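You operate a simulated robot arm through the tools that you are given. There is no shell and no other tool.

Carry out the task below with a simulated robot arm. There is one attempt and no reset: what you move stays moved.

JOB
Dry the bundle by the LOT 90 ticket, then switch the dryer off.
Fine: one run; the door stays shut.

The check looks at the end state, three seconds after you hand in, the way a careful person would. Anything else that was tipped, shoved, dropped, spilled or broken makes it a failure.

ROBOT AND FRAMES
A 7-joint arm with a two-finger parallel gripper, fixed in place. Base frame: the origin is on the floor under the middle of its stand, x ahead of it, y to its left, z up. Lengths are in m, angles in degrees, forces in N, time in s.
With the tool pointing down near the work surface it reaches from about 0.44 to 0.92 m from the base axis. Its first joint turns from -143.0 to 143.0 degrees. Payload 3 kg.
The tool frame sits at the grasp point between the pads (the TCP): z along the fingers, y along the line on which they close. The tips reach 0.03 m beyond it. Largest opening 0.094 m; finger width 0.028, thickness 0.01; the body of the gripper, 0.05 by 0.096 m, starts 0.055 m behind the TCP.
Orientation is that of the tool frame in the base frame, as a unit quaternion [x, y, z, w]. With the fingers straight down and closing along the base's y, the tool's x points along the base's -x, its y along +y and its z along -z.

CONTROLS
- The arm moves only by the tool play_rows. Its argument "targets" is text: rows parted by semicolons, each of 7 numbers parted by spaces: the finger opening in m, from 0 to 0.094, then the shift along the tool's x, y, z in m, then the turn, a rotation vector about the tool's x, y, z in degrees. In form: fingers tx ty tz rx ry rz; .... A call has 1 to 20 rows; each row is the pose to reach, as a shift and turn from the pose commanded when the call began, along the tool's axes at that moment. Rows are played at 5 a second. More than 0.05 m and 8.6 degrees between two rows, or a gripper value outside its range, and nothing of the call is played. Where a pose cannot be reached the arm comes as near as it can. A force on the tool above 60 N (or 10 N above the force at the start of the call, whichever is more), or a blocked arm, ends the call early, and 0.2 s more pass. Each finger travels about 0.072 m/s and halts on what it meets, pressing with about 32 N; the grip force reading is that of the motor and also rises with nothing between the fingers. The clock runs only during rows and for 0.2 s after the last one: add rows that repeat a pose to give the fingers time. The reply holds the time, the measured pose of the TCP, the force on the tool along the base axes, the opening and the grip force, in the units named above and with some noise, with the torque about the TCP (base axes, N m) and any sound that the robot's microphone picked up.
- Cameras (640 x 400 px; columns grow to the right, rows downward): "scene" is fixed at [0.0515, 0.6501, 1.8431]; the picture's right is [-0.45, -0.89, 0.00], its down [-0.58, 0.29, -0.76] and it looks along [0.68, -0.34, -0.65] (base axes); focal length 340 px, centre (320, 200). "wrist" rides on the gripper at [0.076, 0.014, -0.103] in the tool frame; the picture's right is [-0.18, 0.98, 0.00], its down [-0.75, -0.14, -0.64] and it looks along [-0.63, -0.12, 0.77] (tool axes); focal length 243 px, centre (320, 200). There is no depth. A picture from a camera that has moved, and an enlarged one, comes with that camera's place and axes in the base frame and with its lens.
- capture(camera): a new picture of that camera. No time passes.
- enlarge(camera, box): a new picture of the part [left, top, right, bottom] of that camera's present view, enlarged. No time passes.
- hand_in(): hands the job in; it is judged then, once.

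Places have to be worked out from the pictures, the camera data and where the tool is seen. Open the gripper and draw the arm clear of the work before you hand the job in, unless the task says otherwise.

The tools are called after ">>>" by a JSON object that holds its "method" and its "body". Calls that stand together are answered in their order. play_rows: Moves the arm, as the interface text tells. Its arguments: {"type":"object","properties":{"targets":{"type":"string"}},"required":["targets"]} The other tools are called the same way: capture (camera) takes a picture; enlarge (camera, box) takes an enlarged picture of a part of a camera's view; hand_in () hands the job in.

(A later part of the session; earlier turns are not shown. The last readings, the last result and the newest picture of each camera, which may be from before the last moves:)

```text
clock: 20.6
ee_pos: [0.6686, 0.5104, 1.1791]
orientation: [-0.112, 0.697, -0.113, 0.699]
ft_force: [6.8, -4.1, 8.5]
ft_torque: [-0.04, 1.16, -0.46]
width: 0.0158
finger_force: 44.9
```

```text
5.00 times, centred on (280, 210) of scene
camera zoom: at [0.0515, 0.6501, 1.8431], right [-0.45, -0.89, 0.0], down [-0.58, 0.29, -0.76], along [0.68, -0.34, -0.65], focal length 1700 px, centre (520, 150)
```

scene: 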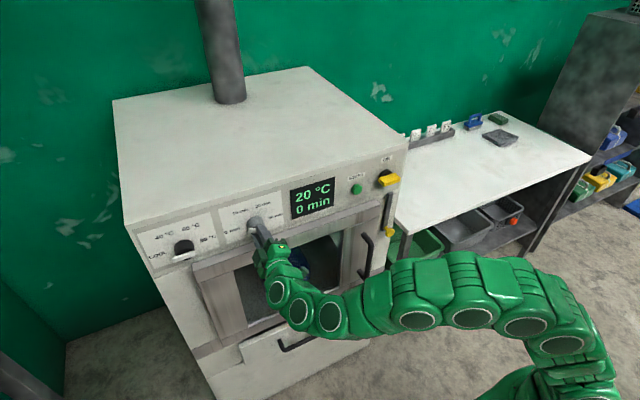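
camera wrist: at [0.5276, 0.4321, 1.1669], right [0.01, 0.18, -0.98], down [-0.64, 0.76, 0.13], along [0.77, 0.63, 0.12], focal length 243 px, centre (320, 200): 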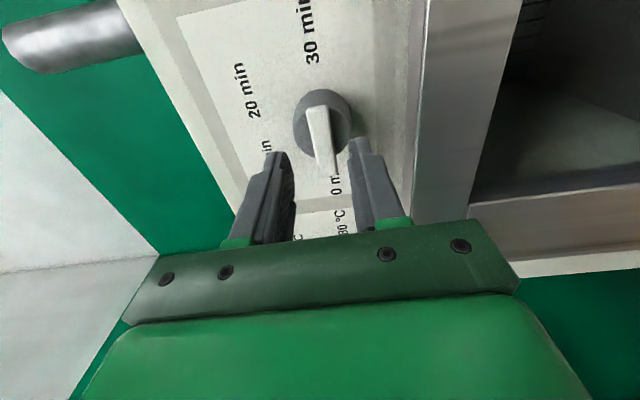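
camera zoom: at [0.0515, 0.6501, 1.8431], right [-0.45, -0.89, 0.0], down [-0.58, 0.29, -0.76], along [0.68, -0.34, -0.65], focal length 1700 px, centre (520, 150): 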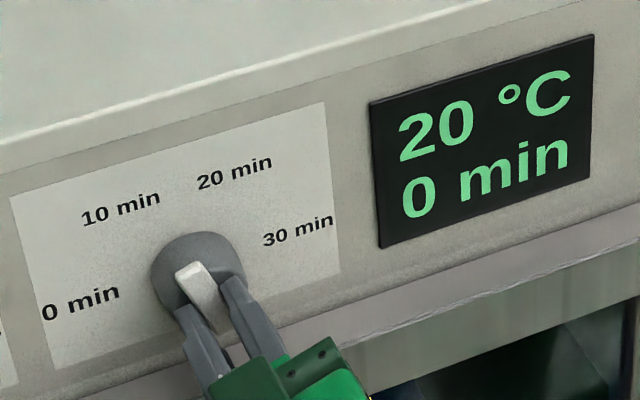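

Bar is now near vertical (72° turned), forces low. I turn the last 48°.

>>> {"method": "play_rows", "body": {"targets": "0.005 0 0 0 0 0 7; 0.005 0 0 0 0 0 14; 0.005 0 0 0 0 0 21; 0.005 0 0 0 0 0 28; 0.005 0 0 0 0 0 35; 0.005 0 0 0 0 0 42; 0.005 0 0 0 0 0 48; 0.005 0 0 0 0 0 48"}}

>>> {"method": "enlarge", "body": {"camera": "scene", "box": [216, 170, 344, 250]}}

>>> {"method": "capture", "body": {"camera": "wrist"}}

```text
clock: 22.4
ee_pos: [0.6677, 0.5095, 1.1798]
orientation: [0.183, 0.682, 0.181, 0.685]
ft_force: [-0.6, -4.7, -3.6]
ft_torque: [0.01, -0.44, -0.38]
width: 0.0158
finger_force: 45.7
```

```text
5.00 times, centred on (280, 210) of scene
camera zoom: at [0.0515, 0.6501, 1.8431], right [-0.45, -0.89, 0.0], down [-0.58, 0.29, -0.76], along [0.68, -0.34, -0.65], focal length 1700 px, centre (520, 150)
```

zoom: 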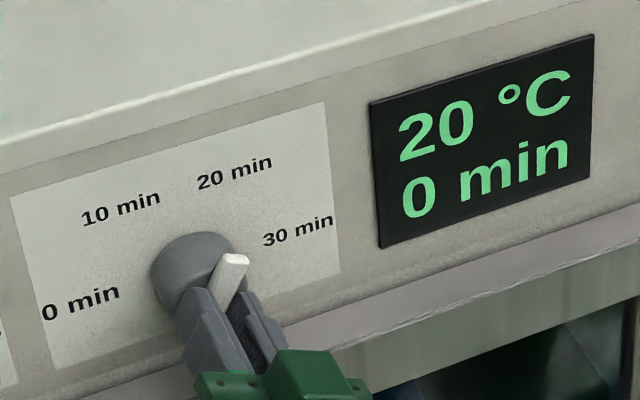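

```text
taken
camera wrist: at [0.5668, 0.5601, 1.1207], right [0.0, 0.76, 0.65], down [-0.65, -0.49, 0.58], along [0.76, -0.42, 0.49], focal length 243 px, centre (320, 200)
```

wrist: 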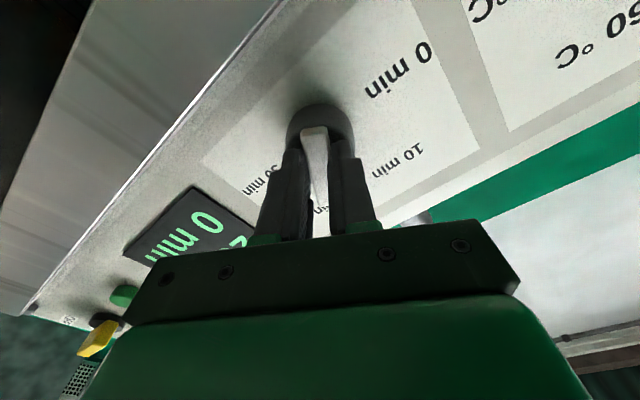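

The timer pointer now aims at 1 o'clock (20 min). I open the fingers and back straight out.

>>> {"method": "play_rows", "body": {"targets": "0.016 0 0 0 0 0 0; 0.036 0 0 0 0 0 0; 0.036 0 0 0 0 0 0; 0.036 0 0 -0.01 0 0 0; 0.036 0 0 -0.03 0 0 0; 0.036 0 0 -0.06 0 0 0; 0.036 0 0 -0.08 0 0 0; 0.036 0 0 -0.08 0 0 0"}}

>>> {"method": "enlarge", "body": {"camera": "scene", "box": [216, 170, 344, 250]}}

>>> {"method": "capture", "body": {"camera": "wrist"}}

```text
clock: 24.1
ee_pos: [0.5885, 0.5099, 1.1812]
orientation: [0.181, 0.681, 0.181, 0.686]
ft_force: [0.4, 0.7, 0.4]
ft_torque: [-0.01, 0.0, -0.02]
width: 0.0361
finger_force: 0.0
```

```text
5.00 times, centred on (280, 210) of scene
camera zoom: at [0.0515, 0.6501, 1.8431], right [-0.45, -0.89, 0.0], down [-0.58, 0.29, -0.76], along [0.68, -0.34, -0.65], focal length 1700 px, centre (520, 150)
```

zoom: 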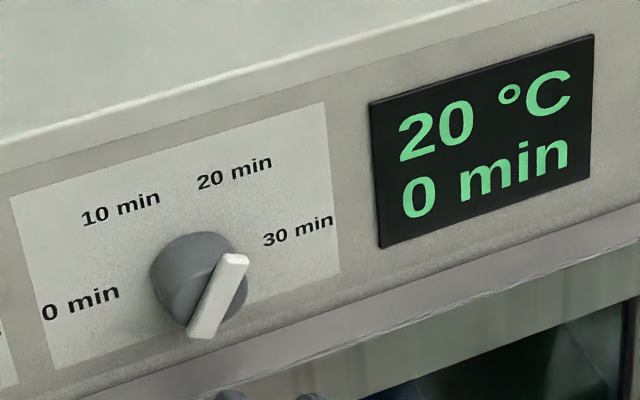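

```text
taken
camera wrist: at [0.4863, 0.5607, 1.1207], right [0.0, 0.76, 0.65], down [-0.65, -0.49, 0.58], along [0.76, -0.42, 0.49], focal length 243 px, centre (320, 200)
```

wrist: 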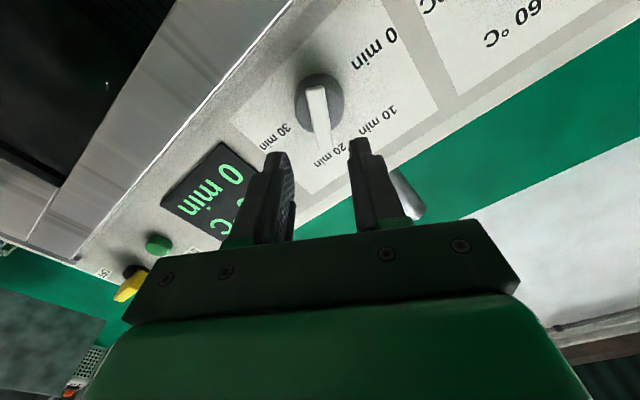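

The timer bar stays at its new position; I check closely that it aims at "20 min".

>>> {"method": "enlarge", "body": {"camera": "wrist", "box": [240, 30, 440, 170]}}

>>> {"method": "enlarge", "body": {"camera": "scene", "box": [236, 196, 300, 236]}}

```text
2.86 times, centred on (340, 100) of wrist
camera zoom: at [0.4863, 0.5607, 1.1207], right [0.0, 0.76, 0.65], down [-0.65, -0.49, 0.58], along [0.76, -0.42, 0.49], focal length 693 px, centre (263, 486)
```

zoom: 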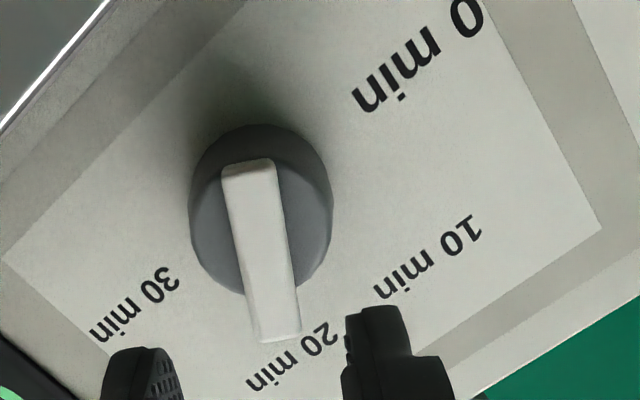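

```text
10.00 times, centred on (268, 216) of scene
camera zoom: at [0.0515, 0.6501, 1.8431], right [-0.45, -0.89, 0.0], down [-0.58, 0.29, -0.76], along [0.68, -0.34, -0.65], focal length 3400 px, centre (840, 40)
```

zoom: 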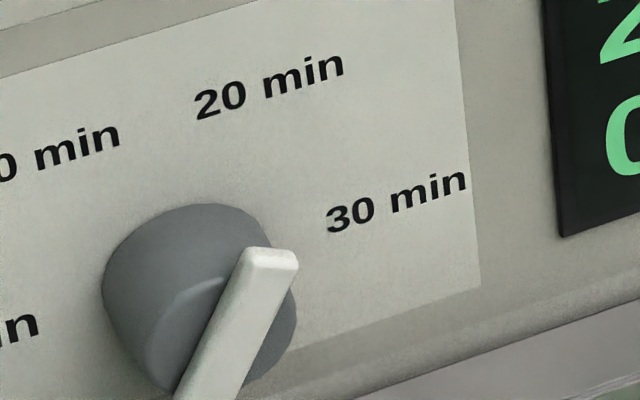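

The timer pointer is at 29.7° right of vertical, exactly at "20 min". Now I roll the hand back −120° in free air, ready for the temperature knob.

>>> {"method": "play_rows", "body": {"targets": "0.036 0 0 0 0 0 -8; 0.036 0 0 0 0 0 -16; 0.036 0 0 0 0 0 -24; 0.036 0 0 0 0 0 -32; 0.036 0 0 0 0 0 -40; 0.036 0 0 0 0 0 -48; 0.036 0 0 0 0 0 -56; 0.036 0 0 0 0 0 -64; 0.036 0 0 0 0 0 -72; 0.036 0 0 0 0 0 -80; 0.036 0 0 0 0 0 -88; 0.036 0 0 0 0 0 -96; 0.036 0 0 0 0 0 -104; 0.036 0 0 0 0 0 -112; 0.036 0 0 0 0 0 -120; 0.036 0 0 0 0 0 -120"}}

```text
clock: 27.6
ee_pos: [0.5888, 0.5097, 1.1794]
orientation: [0.5, -0.498, 0.504, -0.499]
ft_force: [-0.9, 0.2, -0.4]
ft_torque: [-0.01, 0.01, 0.01]
width: 0.036
finger_force: 0.1
```

Rolled back with the position held. I shift left 0.189 m to the temperature knob (axis judged at y ≈ 0.699, z ≈ 1.180), staying about 5 cm off it.

>>> {"method": "play_rows", "body": {"targets": "0.036 -0.0315 0 0.003 0 0 0; 0.036 -0.063 0 0.006 0 0 0; 0.036 -0.0945 0 0.010 0 0 0; 0.036 -0.126 0 0.013 0 0 0; 0.036 -0.1575 0 0.016 0 0 0; 0.036 -0.189 0 0.02 0 0 0; 0.036 -0.189 0 0.02 0 0 0"}}

>>> {"method": "capture", "body": {"camera": "scene"}}

>>> {"method": "capture", "body": {"camera": "wrist"}}

```text
clock: 29.1
ee_pos: [0.6106, 0.6998, 1.1787]
orientation: [0.499, -0.498, 0.504, -0.499]
ft_force: [0.1, 0.2, -1.0]
ft_torque: [0.01, 0.02, 0.0]
width: 0.036
finger_force: 0.0
```

```text
taken
```

scene: 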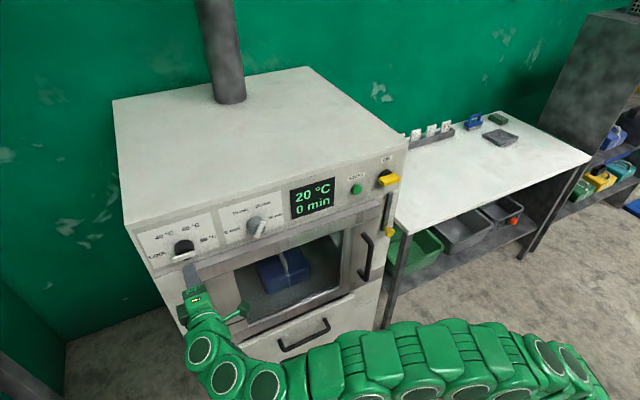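

```text
taken
camera wrist: at [0.5072, 0.6227, 1.165], right [0.01, 0.18, -0.98], down [-0.64, 0.76, 0.13], along [0.77, 0.63, 0.12], focal length 243 px, centre (320, 200)
```

wrist: 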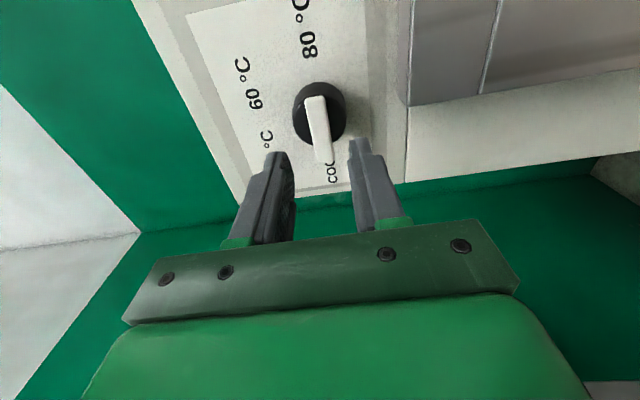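

Reach is fine here. I zoom in to locate the temperature bar precisely relative to the fingers.

>>> {"method": "enlarge", "body": {"camera": "wrist", "box": [240, 55, 400, 180]}}

>>> {"method": "enlarge", "body": {"camera": "scene", "box": [144, 215, 240, 275]}}

```text
3.20 times, centred on (320, 118) of wrist
camera zoom: at [0.5072, 0.6227, 1.165], right [0.01, 0.18, -0.98], down [-0.64, 0.76, 0.13], along [0.77, 0.63, 0.12], focal length 776 px, centre (320, 464)
```

zoom: 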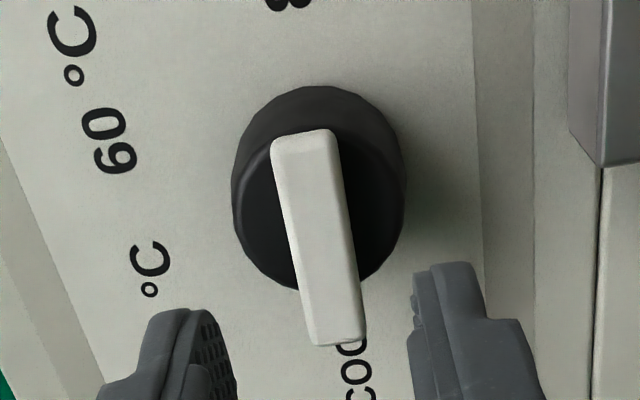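

```text
6.67 times, centred on (192, 245) of scene
camera zoom: at [0.0515, 0.6501, 1.8431], right [-0.45, -0.89, 0.0], down [-0.58, 0.29, -0.76], along [0.68, -0.34, -0.65], focal length 2267 px, centre (1173, -100)
```

zoom: 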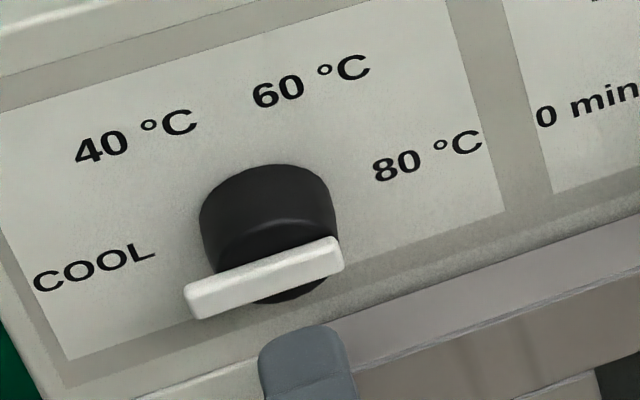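

The bar spans y 0.676–0.731 at z ≈ 1.1795, so the axis is y ≈ 0.699, already lined up with the fingers. I advance to TCP x ≈ 0.667 (as with the timer knob) and close on the bar.

>>> {"method": "play_rows", "body": {"targets": "0.036 0.0005 -0.0006 0.015 0 0 0; 0.036 0.0005 -0.0006 0.03 0 0 0; 0.036 0.0005 -0.0006 0.045 0 0 0; 0.036 0.0005 -0.0006 0.052 0 0 0; 0.036 0.0005 -0.0006 0.0565 0 0 0; 0.036 0.0005 -0.0006 0.0565 0 0 0"}}

>>> {"method": "enlarge", "body": {"camera": "wrist", "box": [240, 80, 400, 180]}}

>>> {"method": "enlarge", "body": {"camera": "scene", "box": [144, 215, 240, 275]}}

```text
clock: 30.6
ee_pos: [0.6667, 0.6988, 1.1786]
orientation: [0.499, -0.498, 0.503, -0.5]
ft_force: [-0.3, 0.2, 0.6]
ft_torque: [-0.02, 0.01, 0.01]
width: 0.036
finger_force: 0.0
```

```text
4.00 times, centred on (320, 130) of wrist
camera zoom: at [0.5636, 0.6219, 1.1657], right [0.01, 0.18, -0.98], down [-0.64, 0.76, 0.13], along [0.77, 0.63, 0.12], focal length 970 px, centre (320, 480)
```

zoom: 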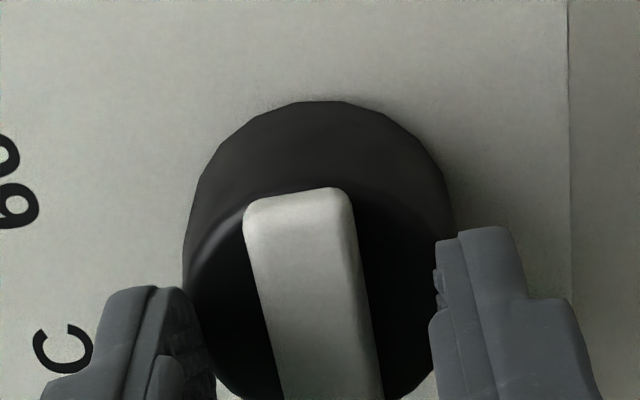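

```text
6.67 times, centred on (192, 245) of scene
camera zoom: at [0.0515, 0.6501, 1.8431], right [-0.45, -0.89, 0.0], down [-0.58, 0.29, -0.76], along [0.68, -0.34, -0.65], focal length 2267 px, centre (1173, -100)
```

zoom: 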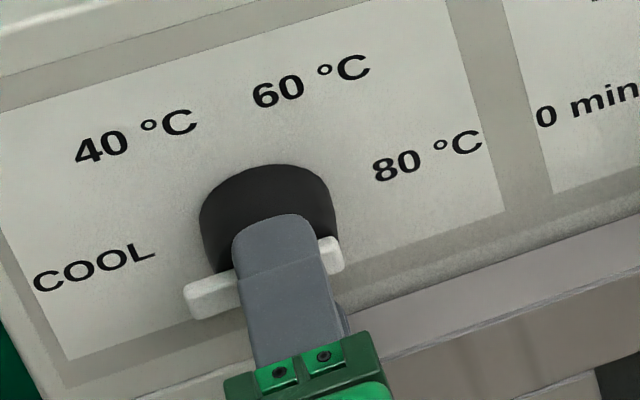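

The fingers straddle the temperature bar without contact, matching the timer view. I close on the bar.

>>> {"method": "play_rows", "body": {"targets": "0.02 0 0 0.0005 0 0 0; 0.005 0 0 0.0005 0 0 0; 0.005 0 0 0.0005 0 0 0"}}

```text
clock: 31.4
ee_pos: [0.6655, 0.6986, 1.1791]
orientation: [0.499, -0.498, 0.503, -0.499]
ft_force: [-0.3, 0.4, 1.0]
ft_torque: [0.29, -0.02, -0.33]
width: 0.016
finger_force: 44.8
```

The bar is gripped (0.016 m, 45 N, nearly no side force). I turn clockwise in two calls; first 64°.

>>> {"method": "play_rows", "body": {"targets": "0.005 0 0 0 0 0 6; 0.005 0 0 0 0 0 13; 0.005 0 0 0 0 0 20; 0.005 0 0 0 0 0 27; 0.005 0 0 0 0 0 34; 0.005 0 0 0 0 0 41; 0.005 0 0 0 0 0 48; 0.005 0 0 0 0 0 55; 0.005 0 0 0 0 0 64"}}

>>> {"method": "enlarge", "body": {"camera": "scene", "box": [144, 215, 240, 275]}}

```text
refused: row 9 steps farther than a row can; nothing moved
```

```text
6.67 times, centred on (192, 245) of scene
camera zoom: at [0.0515, 0.6501, 1.8431], right [-0.45, -0.89, 0.0], down [-0.58, 0.29, -0.76], along [0.68, -0.34, -0.65], focal length 2267 px, centre (1173, -100)
```

zoom: 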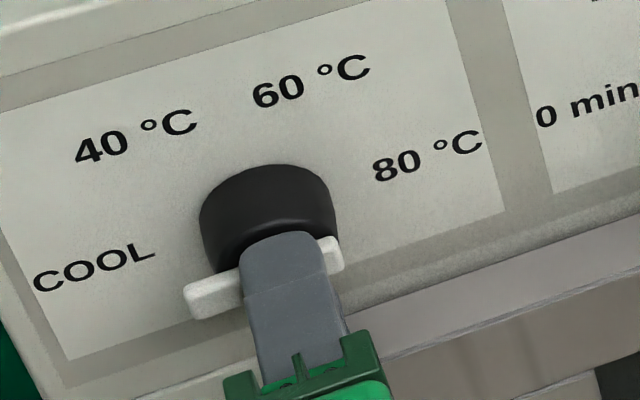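

The last row stepped 9°, too far, so nothing moved; the bar is still gripped. I repeat with steps of at most 7°.

>>> {"method": "play_rows", "body": {"targets": "0.005 0 0 0 0 0 6; 0.005 0 0 0 0 0 13; 0.005 0 0 0 0 0 20; 0.005 0 0 0 0 0 27; 0.005 0 0 0 0 0 34; 0.005 0 0 0 0 0 41; 0.005 0 0 0 0 0 48; 0.005 0 0 0 0 0 54; 0.005 0 0 0 0 0 60"}}

>>> {"method": "enlarge", "body": {"camera": "scene", "box": [144, 215, 240, 275]}}

```text
clock: 33.4
ee_pos: [0.6662, 0.6995, 1.1782]
orientation: [-0.183, 0.681, -0.187, 0.684]
ft_force: [12.1, 12.2, -5.8]
ft_torque: [-0.02, 0.97, -0.17]
width: 0.0157
finger_force: 44.9
```

```text
6.67 times, centred on (192, 245) of scene
camera zoom: at [0.0515, 0.6501, 1.8431], right [-0.45, -0.89, 0.0], down [-0.58, 0.29, -0.76], along [0.68, -0.34, -0.65], focal length 2267 px, centre (1173, -100)
```

zoom: 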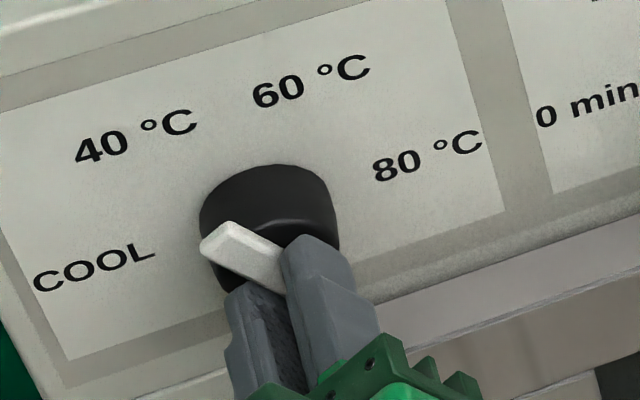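

The temperature bar is now at 11 o'clock (40 °C), forces about 18 N at most. I turn the remaining 60°.

>>> {"method": "play_rows", "body": {"targets": "0.005 0 0 0 0 0 6; 0.005 0 0 0 0 0 13; 0.005 0 0 0 0 0 20; 0.005 0 0 0 0 0 27; 0.005 0 0 0 0 0 34; 0.005 0 0 0 0 0 41; 0.005 0 0 0 0 0 48; 0.005 0 0 0 0 0 54; 0.005 0 0 0 0 0 60; 0.005 0 0 0 0 0 60"}}

>>> {"method": "enlarge", "body": {"camera": "scene", "box": [144, 215, 240, 275]}}

```text
clock: 35.5
ee_pos: [0.6656, 0.7004, 1.1798]
orientation: [0.182, 0.682, 0.18, 0.685]
ft_force: [21.6, 41.8, -3.1]
ft_torque: [-0.03, -0.08, 0.99]
width: 0.0158
finger_force: 44.9
```

```text
6.67 times, centred on (192, 245) of scene
camera zoom: at [0.0515, 0.6501, 1.8431], right [-0.45, -0.89, 0.0], down [-0.58, 0.29, -0.76], along [0.68, -0.34, -0.65], focal length 2267 px, centre (1173, -100)
```

zoom: 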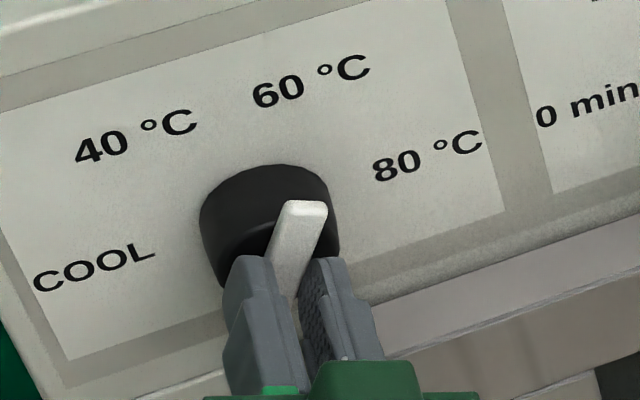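

The temperature bar is at 1 o'clock (60 °C). There is a 42 N side load in y, so I relieve it by shifting 1.5 mm in +y before opening, then back out straight.

>>> {"method": "play_rows", "body": {"targets": "0.005 0.0007 0.0013 0 0 0 0; 0.005 0.0007 0.0013 0.0005 0 0 0; 0.016 0.0007 0.0013 0.0005 0 0 0; 0.036 0.0007 0.0013 0.0005 0 0 0; 0.036 0.0007 0.0013 0.0005 0 0 0; 0.036 0.0007 0.0013 -0.01 0 0 0; 0.036 0.0007 0.0013 -0.03 0 0 0; 0.036 0.0007 0.0013 -0.055 0 0 0; 0.036 0.0007 0.0013 -0.075 0 0 0; 0.036 0.0007 0.0013 -0.075 0 0 0"}}

>>> {"method": "capture", "body": {"camera": "wrist"}}

>>> {"method": "enlarge", "body": {"camera": "wrist", "box": [240, 30, 440, 170]}}

>>> {"method": "enlarge", "body": {"camera": "scene", "box": [144, 170, 344, 275]}}

```text
clock: 37.8
ee_pos: [0.5906, 0.6997, 1.1784]
orientation: [0.181, 0.681, 0.181, 0.686]
ft_force: [0.4, -0.4, -0.5]
ft_torque: [0.01, -0.02, 0.01]
width: 0.036
finger_force: 0.0
```

```text
taken
camera wrist: at [0.49, 0.7507, 1.1199], right [0.0, 0.76, 0.65], down [-0.65, -0.49, 0.58], along [0.76, -0.42, 0.49], focal length 243 px, centre (320, 200)
```

wrist: 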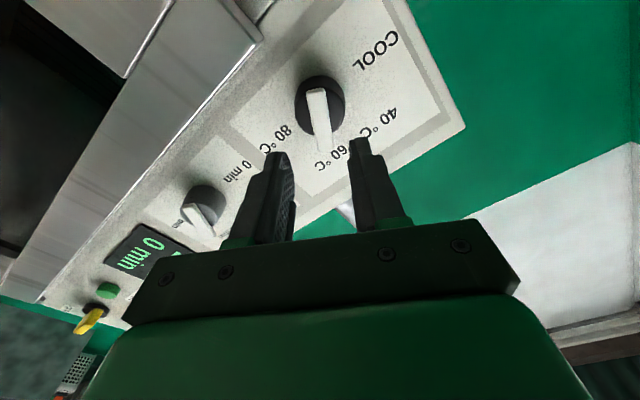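

```text
2.86 times, centred on (340, 100) of wrist
camera zoom: at [0.49, 0.7507, 1.1199], right [0.0, 0.76, 0.65], down [-0.65, -0.49, 0.58], along [0.76, -0.42, 0.49], focal length 693 px, centre (263, 486)
```

zoom: 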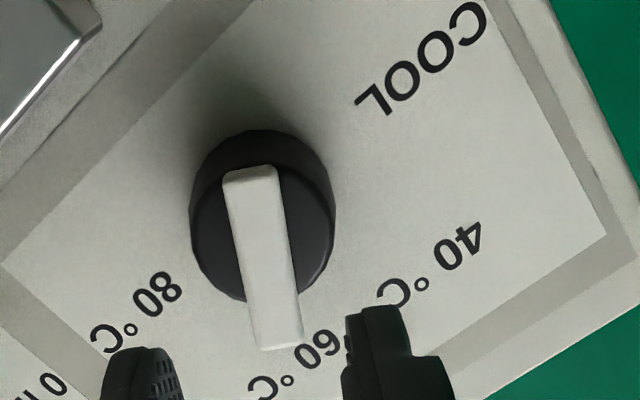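

```text
3.20 times, centred on (244, 222) of scene
camera zoom: at [0.0515, 0.6501, 1.8431], right [-0.45, -0.89, 0.0], down [-0.58, 0.29, -0.76], along [0.68, -0.34, -0.65], focal length 1088 px, centre (563, 128)
```

zoom: 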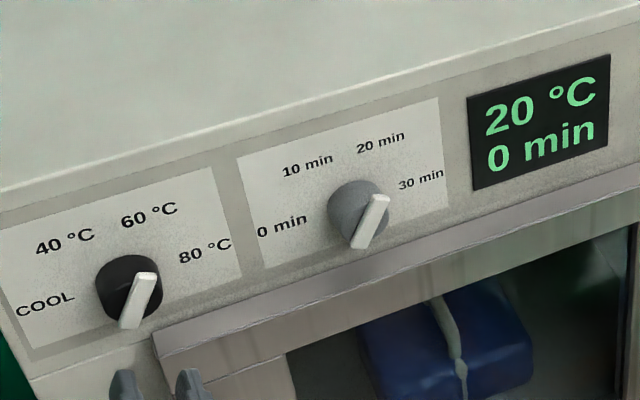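

Both knobs read correctly: 60 °C and 20 min. Next is START; I roll the hand back −120° and close the fingers in free air.

>>> {"method": "play_rows", "body": {"targets": "0.036 0 0 0 0 0 -8; 0.036 0 0 0 0 0 -16; 0.036 0 0 0 0 0 -24; 0.036 0 0 0 0 0 -32; 0.036 0 0 0 0 0 -40; 0.036 0 0 0 0 0 -48; 0.036 0 0 0 0 0 -56; 0.036 0 0 0 0 0 -64; 0.036 0 0 0 0 0 -72; 0.036 0 0 0 0 0 -80; 0.036 0 0 0 0 0 -88; 0.036 0 0 0 0 0 -96; 0.036 0 0 0 0 0 -104; 0.02 0 0 0 0 0 -112; 0.0 0 0 0 0 0 -120; 0.0 0 0 0 0 0 -120"}}

```text
clock: 41.1
ee_pos: [0.5907, 0.7006, 1.1784]
orientation: [0.499, -0.498, 0.504, -0.499]
ft_force: [-0.5, 0.0, -0.7]
ft_torque: [0.0, 0.04, 0.01]
width: 0.0
finger_force: 32.1
```

Now I slide right along the panel (about 3 cm clear of the knobs) to stand in front of START at y ≈ 0.186, z ≈ 1.186.

>>> {"method": "play_rows", "body": {"targets": "0.0 0.04 -0.0006 0.003 0 0 0; 0.0 0.08 -0.0012 0.006 0 0 0; 0.0 0.12 -0.0018 0.009 0 0 0; 0.0 0.16 -0.0024 0.012 0 0 0; 0.0 0.20 -0.003 0.015 0 0 0; 0.0 0.24 -0.0036 0.018 0 0 0; 0.0 0.28 -0.0042 0.021 0 0 0; 0.0 0.32 -0.0048 0.024 0 0 0; 0.0 0.36 -0.0054 0.027 0 0 0; 0.0 0.40 -0.006 0.03 0 0 0; 0.0 0.44 -0.0066 0.03 0 0 0; 0.0 0.48 -0.0072 0.03 0 0 0; 0.0 0.5145 -0.0076 0.03 0 0 0; 0.0 0.5145 -0.0076 0.03 0 0 0"}}

>>> {"method": "capture", "body": {"camera": "scene"}}

>>> {"method": "capture", "body": {"camera": "wrist"}}

```text
clock: 44.1
ee_pos: [0.6186, 0.2209, 1.1882]
orientation: [0.499, -0.498, 0.503, -0.499]
ft_force: [-1.1, -0.1, 0.3]
ft_torque: [0.01, -0.04, 0.03]
width: 0.0
finger_force: 31.8
out of reach, approached as far as the arm can: row 13, 14
```

```text
taken
```

scene: 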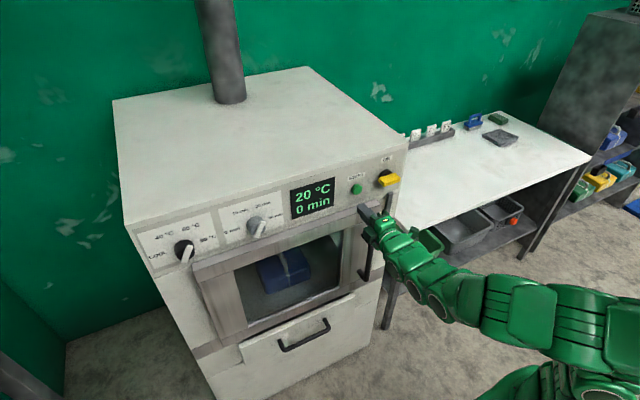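

```text
taken
camera wrist: at [0.5171, 0.1439, 1.1752], right [0.01, 0.18, -0.98], down [-0.64, 0.76, 0.13], along [0.77, 0.63, 0.12], focal length 243 px, centre (320, 200)
```

wrist: 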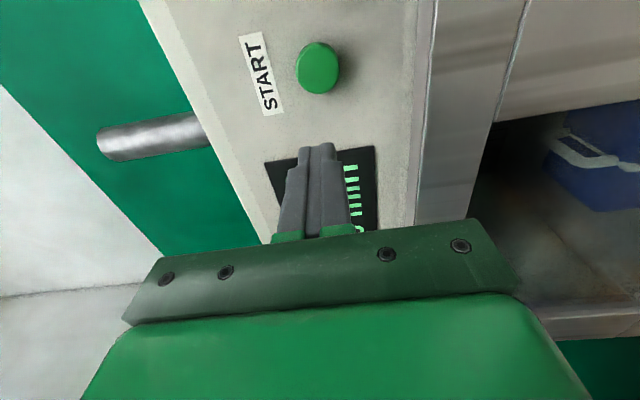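

The arm can't be that close in here; it stopped at (0.619, 0.221, 1.188) without contact. The button face is at about (0.72, 0.183, 1.185), so I move diagonally forward-right to (0.66, 0.184, 1.185), tips still 3 cm off the button.

>>> {"method": "play_rows", "body": {"targets": "0.0 0.005 0.001 0.012 0 0 0; 0.0 0.012 0.002 0.022 0 0 0; 0.0 0.022 0.003 0.032 0 0 0; 0.0 0.032 0.003 0.041 0 0 0; 0.0 0.037 0.003 0.041 0 0 0; 0.0 0.037 0.003 0.041 0 0 0"}}

>>> {"method": "capture", "body": {"camera": "wrist"}}

>>> {"method": "enlarge", "body": {"camera": "scene", "box": [310, 150, 438, 230]}}

```text
clock: 45.5
ee_pos: [0.6598, 0.1832, 1.1864]
orientation: [0.499, -0.498, 0.503, -0.499]
ft_force: [0.4, 0.6, 0.1]
ft_torque: [-0.02, 0.0, 0.02]
width: 0.0001
finger_force: 31.9
```

```text
taken
camera wrist: at [0.5579, 0.1069, 1.1723], right [0.01, 0.18, -0.98], down [-0.64, 0.76, 0.13], along [0.77, 0.63, 0.12], focal length 243 px, centre (320, 200)
```

wrist: 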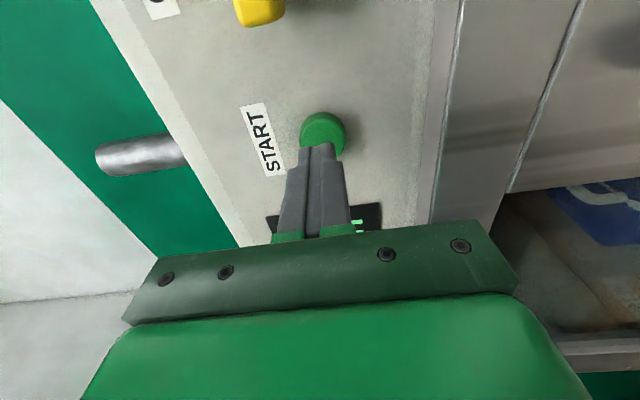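

```text
5.00 times, centred on (374, 190) of scene
camera zoom: at [0.0515, 0.6501, 1.8431], right [-0.45, -0.89, 0.0], down [-0.58, 0.29, -0.76], along [0.68, -0.34, -0.65], focal length 1700 px, centre (50, 250)
```

zoom: 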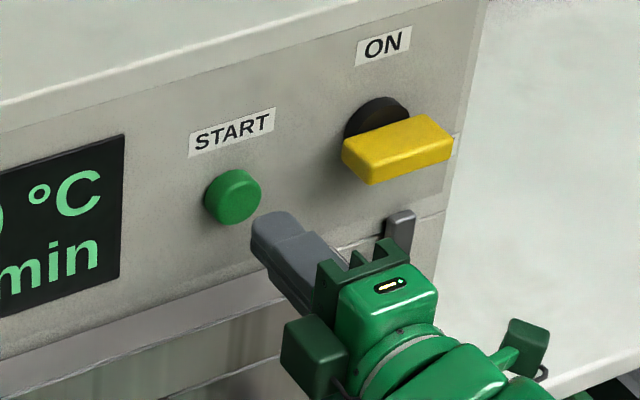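

Button centre is at about y 0.182, z 1.1835; I correct by 1 mm and 3 mm and press once, straight in and out, with the 60 N guard as a stop.

>>> {"method": "play_rows", "body": {"targets": "0.0 0.001 0.003 0.012 0 0 0; 0.0 0.001 0.003 0.024 0 0 0; 0.0 0.001 0.003 0.029 0 0 0; 0.0 0.001 0.003 0.032 0 0 0; 0.0 0.001 0.003 0.035 0 0 0; 0.0 0.001 0.003 0.037 0 0 0; 0.0 0.001 0.003 0.037 0 0 0"}}

>>> {"method": "enlarge", "body": {"camera": "scene", "box": [280, 150, 440, 250]}}

>>> {"method": "enlarge", "body": {"camera": "wrist", "box": [220, 60, 420, 185]}}

```text
clock: 47.0
ee_pos: [0.6954, 0.1824, 1.1832]
orientation: [0.499, -0.498, 0.504, -0.499]
ft_force: [-57.2, -4.2, -10.9]
ft_torque: [0.12, 0.29, 0.02]
width: 0.0
finger_force: 32.4
heard: click
stopped in row 6: the force on the tool passed its limit at 62 N (the readings are from after the stop); the commanded pose is now the measured one
```

```text
4.00 times, centred on (360, 200) of scene
camera zoom: at [0.0515, 0.6501, 1.8431], right [-0.45, -0.89, 0.0], down [-0.58, 0.29, -0.76], along [0.68, -0.34, -0.65], focal length 1360 px, centre (160, 200)
```

zoom: 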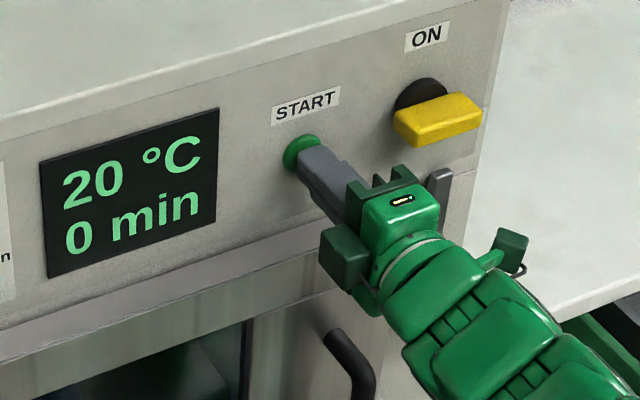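

```text
3.20 times, centred on (320, 122) of wrist
camera zoom: at [0.593, 0.1061, 1.1696], right [0.01, 0.18, -0.98], down [-0.64, 0.76, 0.13], along [0.77, 0.63, 0.12], focal length 776 px, centre (320, 448)
```

zoom: 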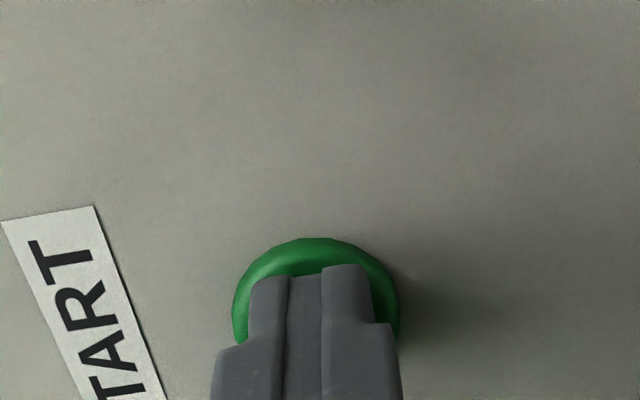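

A click was heard and the button is pushed in. I release it by backing straight out and watch the display.

>>> {"method": "play_rows", "body": {"targets": "0.0 0 0 -0.008 0 0 0; 0.0 0 0 -0.02 0 0 0; 0.0 0 0 -0.035 0 0 0; 0.0 0 0 -0.035 0 0 0; 0.0 0 0 -0.035 0 0 0"}}

>>> {"method": "capture", "body": {"camera": "scene"}}

>>> {"method": "enlarge", "body": {"camera": "scene", "box": [280, 150, 440, 250]}}

```text
clock: 48.1
ee_pos: [0.6609, 0.1818, 1.1825]
orientation: [0.499, -0.498, 0.503, -0.5]
ft_force: [-0.2, -0.5, 0.3]
ft_torque: [0.01, 0.01, -0.02]
width: 0.0
finger_force: 32.1
```

```text
taken
```

scene: 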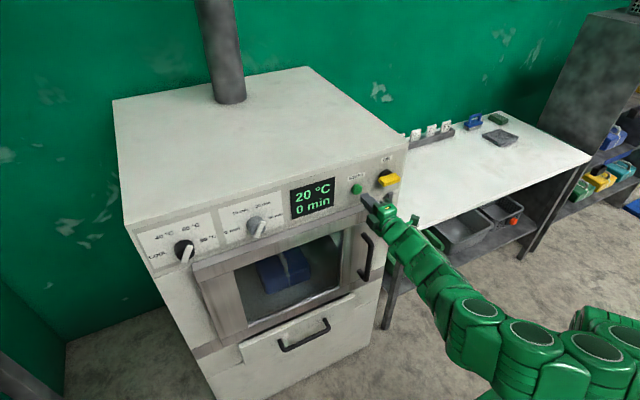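

```text
4.00 times, centred on (360, 200) of scene
camera zoom: at [0.0515, 0.6501, 1.8431], right [-0.45, -0.89, 0.0], down [-0.58, 0.29, -0.76], along [0.68, -0.34, -0.65], focal length 1360 px, centre (160, 200)
```

zoom: 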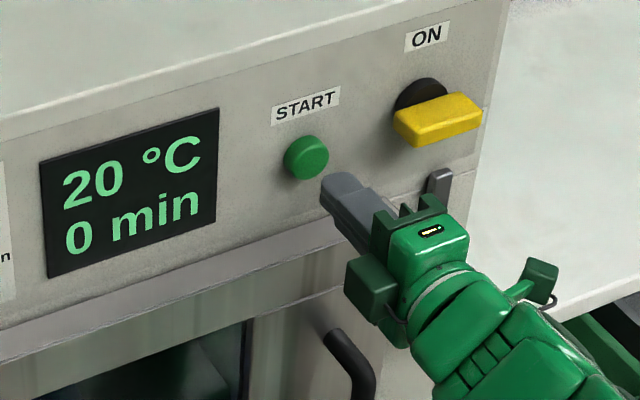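

The button came back out but the display still reads 20 °C / 0 min. I wait a couple of seconds to see if anything changes or sounds.

>>> {"method": "play_rows", "body": {"targets": "0.0 0 0 0 0 0 0; 0.0 0 0 0 0 0 0; 0.0 0 0 0 0 0 0; 0.0 0 0 0 0 0 0; 0.0 0 0 0 0 0 0; 0.0 0 0 0 0 0 0; 0.0 0 0 0 0 0 0; 0.0 0 0 0 0 0 0; 0.0 0 0 0 0 0 0; 0.0 0 0 0 0 0 0; 0.0 0 0 0 0 0 0; 0.0 0 0 0 0 0 0; 0.0 0 0 0 0 0 0; 0.0 0 0 0 0 0 0; 0.0 0 0 0 0 0 0"}}

>>> {"method": "enlarge", "body": {"camera": "scene", "box": [280, 150, 440, 250]}}

>>> {"method": "capture", "body": {"camera": "wrist"}}

```text
clock: 51.4
ee_pos: [0.6599, 0.1827, 1.1827]
orientation: [0.499, -0.498, 0.504, -0.499]
ft_force: [-1.1, 0.0, 0.5]
ft_torque: [0.02, -0.01, 0.02]
width: 0.0001
finger_force: 32.2
```

```text
4.00 times, centred on (360, 200) of scene
camera zoom: at [0.0515, 0.6501, 1.8431], right [-0.45, -0.89, 0.0], down [-0.58, 0.29, -0.76], along [0.68, -0.34, -0.65], focal length 1360 px, centre (160, 200)
```

zoom: 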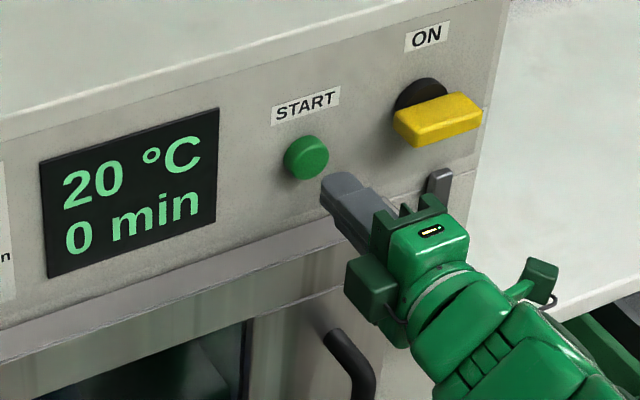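

```text
taken
camera wrist: at [0.5588, 0.1063, 1.1691], right [0.01, 0.18, -0.98], down [-0.64, 0.76, 0.13], along [0.77, 0.63, 0.12], focal length 243 px, centre (320, 200)
```

wrist: 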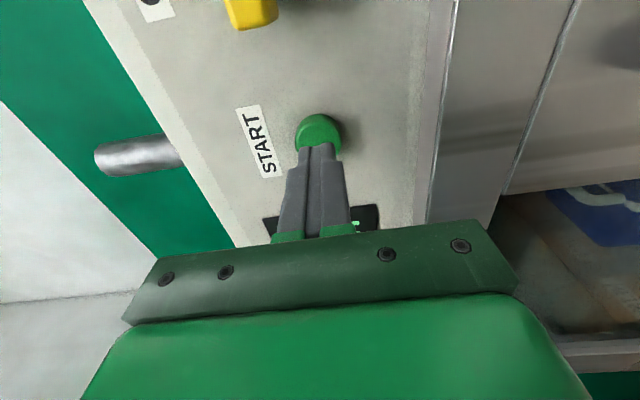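

No run has started, so some condition is missing (perhaps the main switch is not truly in its ON position, or the lever with the yellow ball matters). I'll roll the hand to level and then back off to inspect the switch and lever more closely.

>>> {"method": "play_rows", "body": {"targets": "0.0 0 0 0 0 0 8; 0.0 0 0 0 0 0 16; 0.0 0 0 0 0 0 24; 0.0 0 0 0 0 0 32; 0.0 0 0 0 0 0 40; 0.0 0 0 0 0 0 48; 0.0 0 0 0 0 0 56; 0.0 0 0 0 0 0 64; 0.0 0 0 0 0 0 72; 0.0 0 0 0 0 0 80; 0.0 0 0 0 0 0 88; 0.0 0 0 0 0 0 90; 0.0 0 0 0 0 0 90"}}

>>> {"method": "capture", "body": {"camera": "wrist"}}

>>> {"method": "enlarge", "body": {"camera": "scene", "box": [330, 150, 450, 260]}}

```text
clock: 54.1
ee_pos: [0.6611, 0.1823, 1.1828]
orientation: [0.001, 0.705, -0.003, 0.709]
ft_force: [-0.4, -0.4, 0.6]
ft_torque: [0.0, -0.01, 0.01]
width: 0.0001
finger_force: 32.4
```

```text
taken
camera wrist: at [0.5597, 0.1963, 1.1065], right [0.0, 0.98, 0.18], down [-0.65, -0.14, 0.75], along [0.76, -0.12, 0.64], focal length 243 px, centre (320, 200)
```

wrist: 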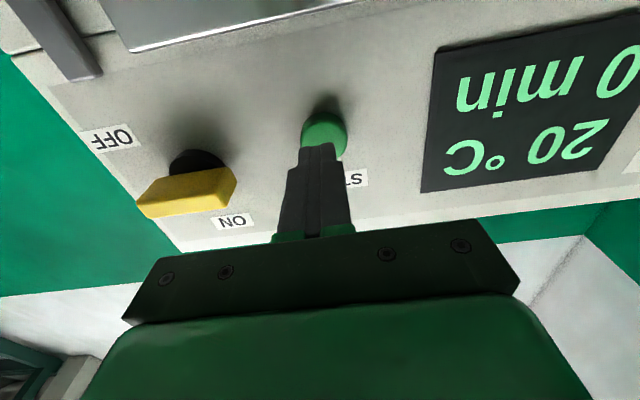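

```text
3.64 times, centred on (390, 205) of scene
camera zoom: at [0.0515, 0.6501, 1.8431], right [-0.45, -0.89, 0.0], down [-0.58, 0.29, -0.76], along [0.68, -0.34, -0.65], focal length 1236 px, centre (66, 182)
```

zoom: 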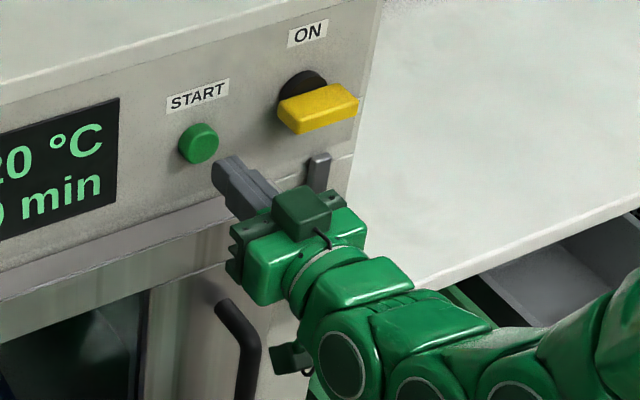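

I zoom in on the yellow switch from this underside view.

>>> {"method": "enlarge", "body": {"camera": "wrist", "box": [70, 110, 270, 245]}}

>>> {"method": "enlarge", "body": {"camera": "wrist", "box": [0, 0, 160, 100]}}

```text
2.96 times, centred on (170, 178) of wrist
camera zoom: at [0.5597, 0.1963, 1.1065], right [0.0, 0.98, 0.18], down [-0.65, -0.14, 0.75], along [0.76, -0.12, 0.64], focal length 719 px, centre (764, 267)
```

zoom: 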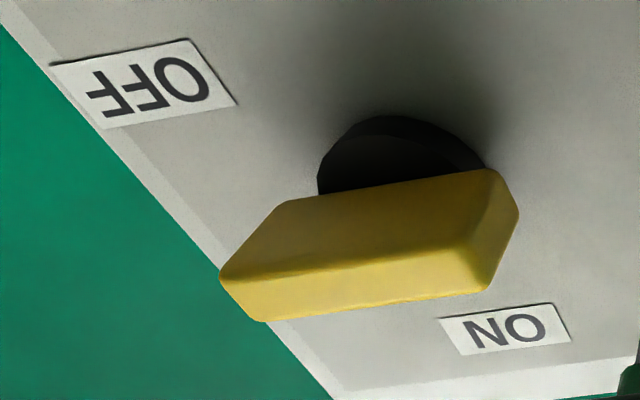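

```text
4.00 times, centred on (80, 50) of wrist
camera zoom: at [0.5597, 0.1963, 1.1065], right [0.0, 0.98, 0.18], down [-0.65, -0.14, 0.75], along [0.76, -0.12, 0.64], focal length 970 px, centre (1280, 800)
```

zoom: 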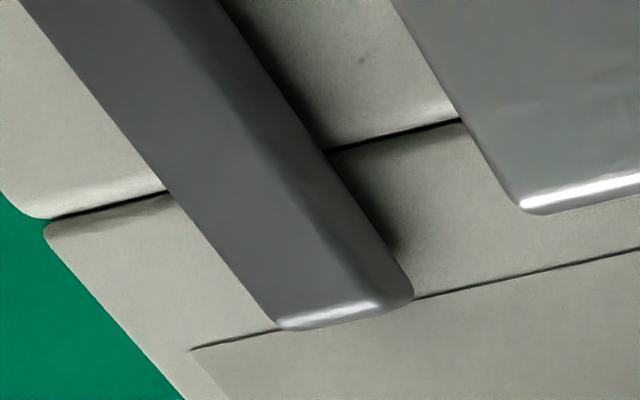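

The handle is a plain bar and gives no more hints from here. I'll turn the heading back towards the radial direction and then retract with the hand tilted down so the wrist camera can see the lever and its surroundings.

>>> {"method": "play_rows", "body": {"targets": "0.0 0 0 -0.005 -4 0 0; 0.0 0 0 -0.01 -8 0 0; 0.0 0 0 -0.015 -12 0 0; 0.0 0 0 -0.015 -14 0 0"}}

>>> {"method": "play_rows", "body": {"targets": "0.0 -0.006 0 -0.014 0 4.5 0; 0.0 -0.012 0 -0.028 0 9 0; 0.0 -0.018 0 -0.042 0 13.5 0; 0.0 -0.024 0 -0.056 0 18 0; 0.0 -0.03 0 -0.07 0 22.5 0; 0.0 -0.036 0 -0.084 0 27 0; 0.0 -0.042 0 -0.098 0 31.5 0; 0.0 -0.048 0 -0.112 0 36 0; 0.0 -0.054 0 -0.126 0 40.5 0; 0.0 -0.06 0 -0.14 0 45 0; 0.0 -0.06 0 -0.14 0 45 0"}}

>>> {"method": "capture", "body": {"camera": "wrist"}}

>>> {"method": "capture", "body": {"camera": "scene"}}

```text
clock: 55.1
ee_pos: [0.6674, 0.1925, 1.1931]
orientation: [-0.087, 0.701, 0.084, 0.703]
ft_force: [0.4, 0.3, -0.9]
ft_torque: [0.01, 0.0, -0.04]
width: 0.0005
finger_force: 31.6
out of reach, approached as far as the arm can: row 1, 2, 3, 4
```

```text
clock: 57.5
ee_pos: [0.5294, 0.1597, 1.2534]
orientation: [-0.112, 0.917, 0.045, 0.381]
ft_force: [-0.1, 0.2, 0.8]
ft_torque: [-0.03, 0.0, 0.01]
width: 0.0
finger_force: 31.9
```

```text
taken
camera wrist: at [0.4043, 0.1426, 1.2714], right [-0.11, 0.99, 0.13], down [0.11, -0.12, 0.99], along [0.99, 0.12, -0.09], focal length 243 px, centre (320, 200)
```

wrist: 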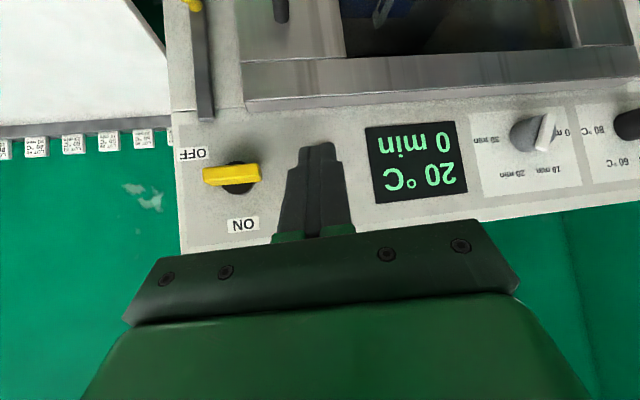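

```text
taken
```

scene: 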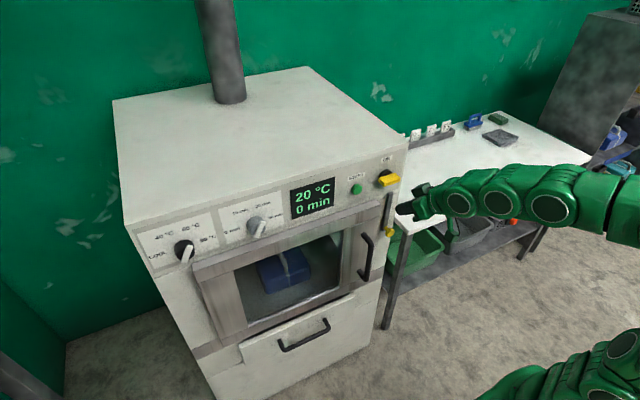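

Nearly frontal view now: the yellow bar is symmetric about its hub and exactly horizontal, with ON at 12 o'clock and OFF at about 4 o'clock. I zoom on the lever from the scene camera and this view.

>>> {"method": "enlarge", "body": {"camera": "scene", "box": [350, 170, 430, 250]}}

>>> {"method": "enlarge", "body": {"camera": "wrist", "box": [160, 0, 320, 100]}}

>>> {"method": "enlarge", "body": {"camera": "wrist", "box": [170, 130, 290, 245]}}

```text
5.00 times, centred on (390, 210) of scene
camera zoom: at [0.0515, 0.6501, 1.8431], right [-0.45, -0.89, 0.0], down [-0.58, 0.29, -0.76], along [0.68, -0.34, -0.65], focal length 1700 px, centre (-30, 150)
```

zoom: 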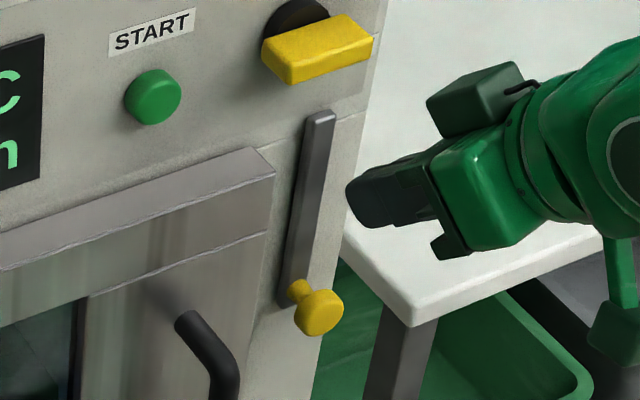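

```text
4.00 times, centred on (240, 50) of wrist
camera zoom: at [0.4043, 0.1426, 1.2714], right [-0.11, 0.99, 0.13], down [0.11, -0.12, 0.99], along [0.99, 0.12, -0.09], focal length 970 px, centre (640, 800)
```

zoom: 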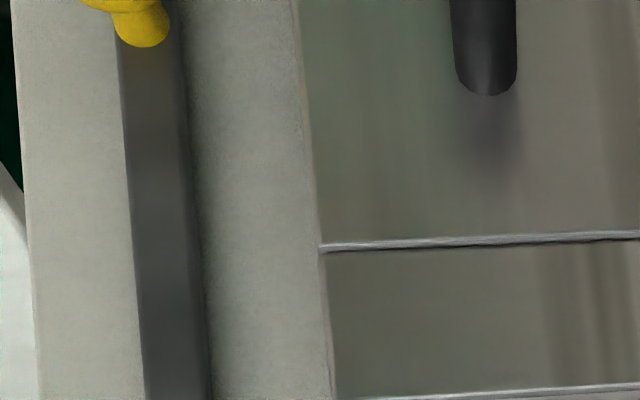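

```text
3.48 times, centred on (230, 188) of wrist
camera zoom: at [0.4043, 0.1426, 1.2714], right [-0.11, 0.99, 0.13], down [0.11, -0.12, 0.99], along [0.99, 0.12, -0.09], focal length 844 px, centre (633, 244)
```

zoom: 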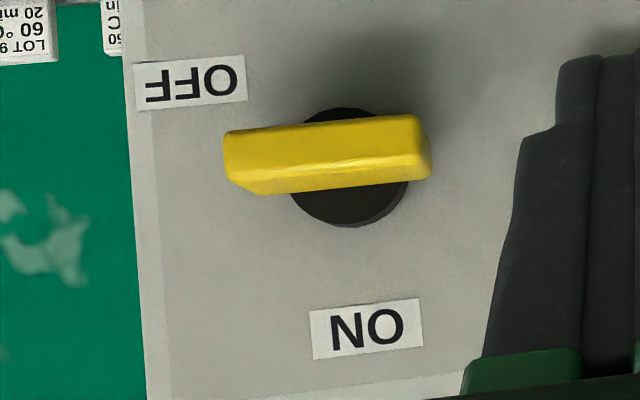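

The lever is a fixed dark rail with a yellow ball handle at its lower end, unlabelled. Before touching anything else I check whether the door and the drawer below are fully shut, in case an interlock blocks START.

>>> {"method": "enlarge", "body": {"camera": "scene", "box": [190, 220, 400, 400]}}

>>> {"method": "enlarge", "body": {"camera": "scene", "box": [320, 220, 420, 320]}}

>>> {"method": "enlarge", "body": {"camera": "scene", "box": [180, 250, 300, 380]}}

```text
2.22 times, centred on (295, 310) of scene
camera zoom: at [0.0515, 0.6501, 1.8431], right [-0.45, -0.89, 0.0], down [-0.58, 0.29, -0.76], along [0.68, -0.34, -0.65], focal length 756 px, centre (376, -44)
```

zoom: 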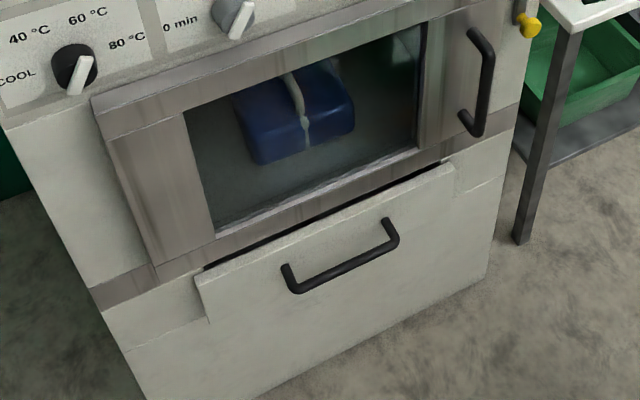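

```text
4.00 times, centred on (370, 270) of scene
camera zoom: at [0.0515, 0.6501, 1.8431], right [-0.45, -0.89, 0.0], down [-0.58, 0.29, -0.76], along [0.68, -0.34, -0.65], focal length 1360 px, centre (120, -80)
```

zoom: 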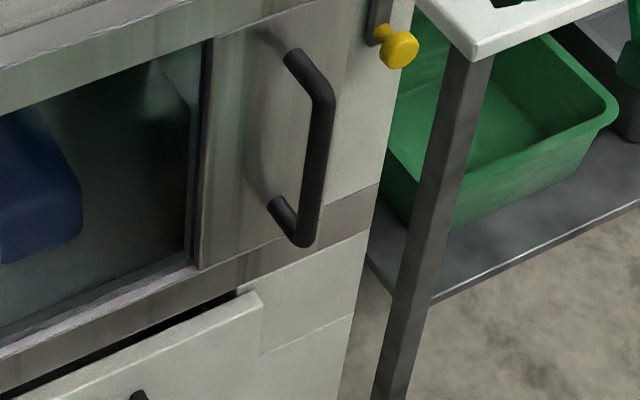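

```text
3.08 times, centred on (240, 315) of scene
camera zoom: at [0.0515, 0.6501, 1.8431], right [-0.45, -0.89, 0.0], down [-0.58, 0.29, -0.76], along [0.68, -0.34, -0.65], focal length 1046 px, centre (566, -154)
```

zoom: 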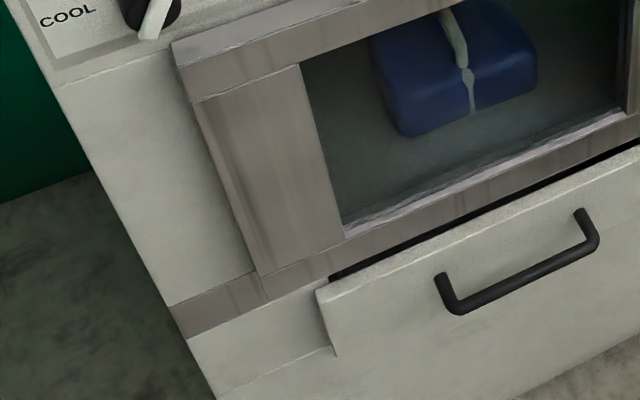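

The drawer under the door seems to stand proud with a dark gap above it. I tilt the hand down and back a little so the wrist camera can look at the drawer and door gap from the front.

>>> {"method": "play_rows", "body": {"targets": "0.0 0.006 0.007 -0.006 0 5.6 0; 0.0 0.012 0.014 -0.012 0 11.2 0; 0.0 0.018 0.022 -0.018 0 16.8 0; 0.0 0.024 0.029 -0.024 0 22.4 0; 0.0 0.03 0.036 -0.03 0 28 0; 0.0 0.036 0.044 -0.036 0 33.6 0; 0.0 0.042 0.051 -0.042 0 39.2 0; 0.0 0.048 0.058 -0.048 0 45 0; 0.0 0.048 0.058 -0.048 0 45 0"}}

>>> {"method": "capture", "body": {"camera": "wrist"}}

```text
clock: 59.5
ee_pos: [0.4507, 0.1988, 1.2521]
orientation: [-0.121, 0.993, -0.002, 0.001]
ft_force: [-0.1, -0.1, 0.7]
ft_torque: [-0.03, 0.0, -0.01]
width: 0.0
finger_force: 32.1
```

```text
taken
camera wrist: at [0.373, 0.1949, 1.3553], right [-0.06, 1.0, -0.01], down [0.76, 0.05, 0.65], along [0.65, 0.03, -0.76], focal length 243 px, centre (320, 200)
```

wrist: 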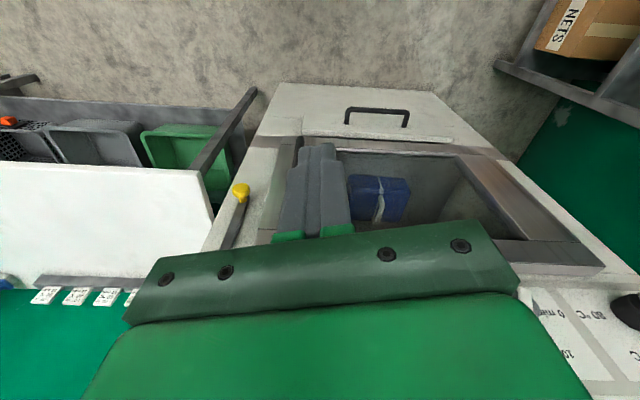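

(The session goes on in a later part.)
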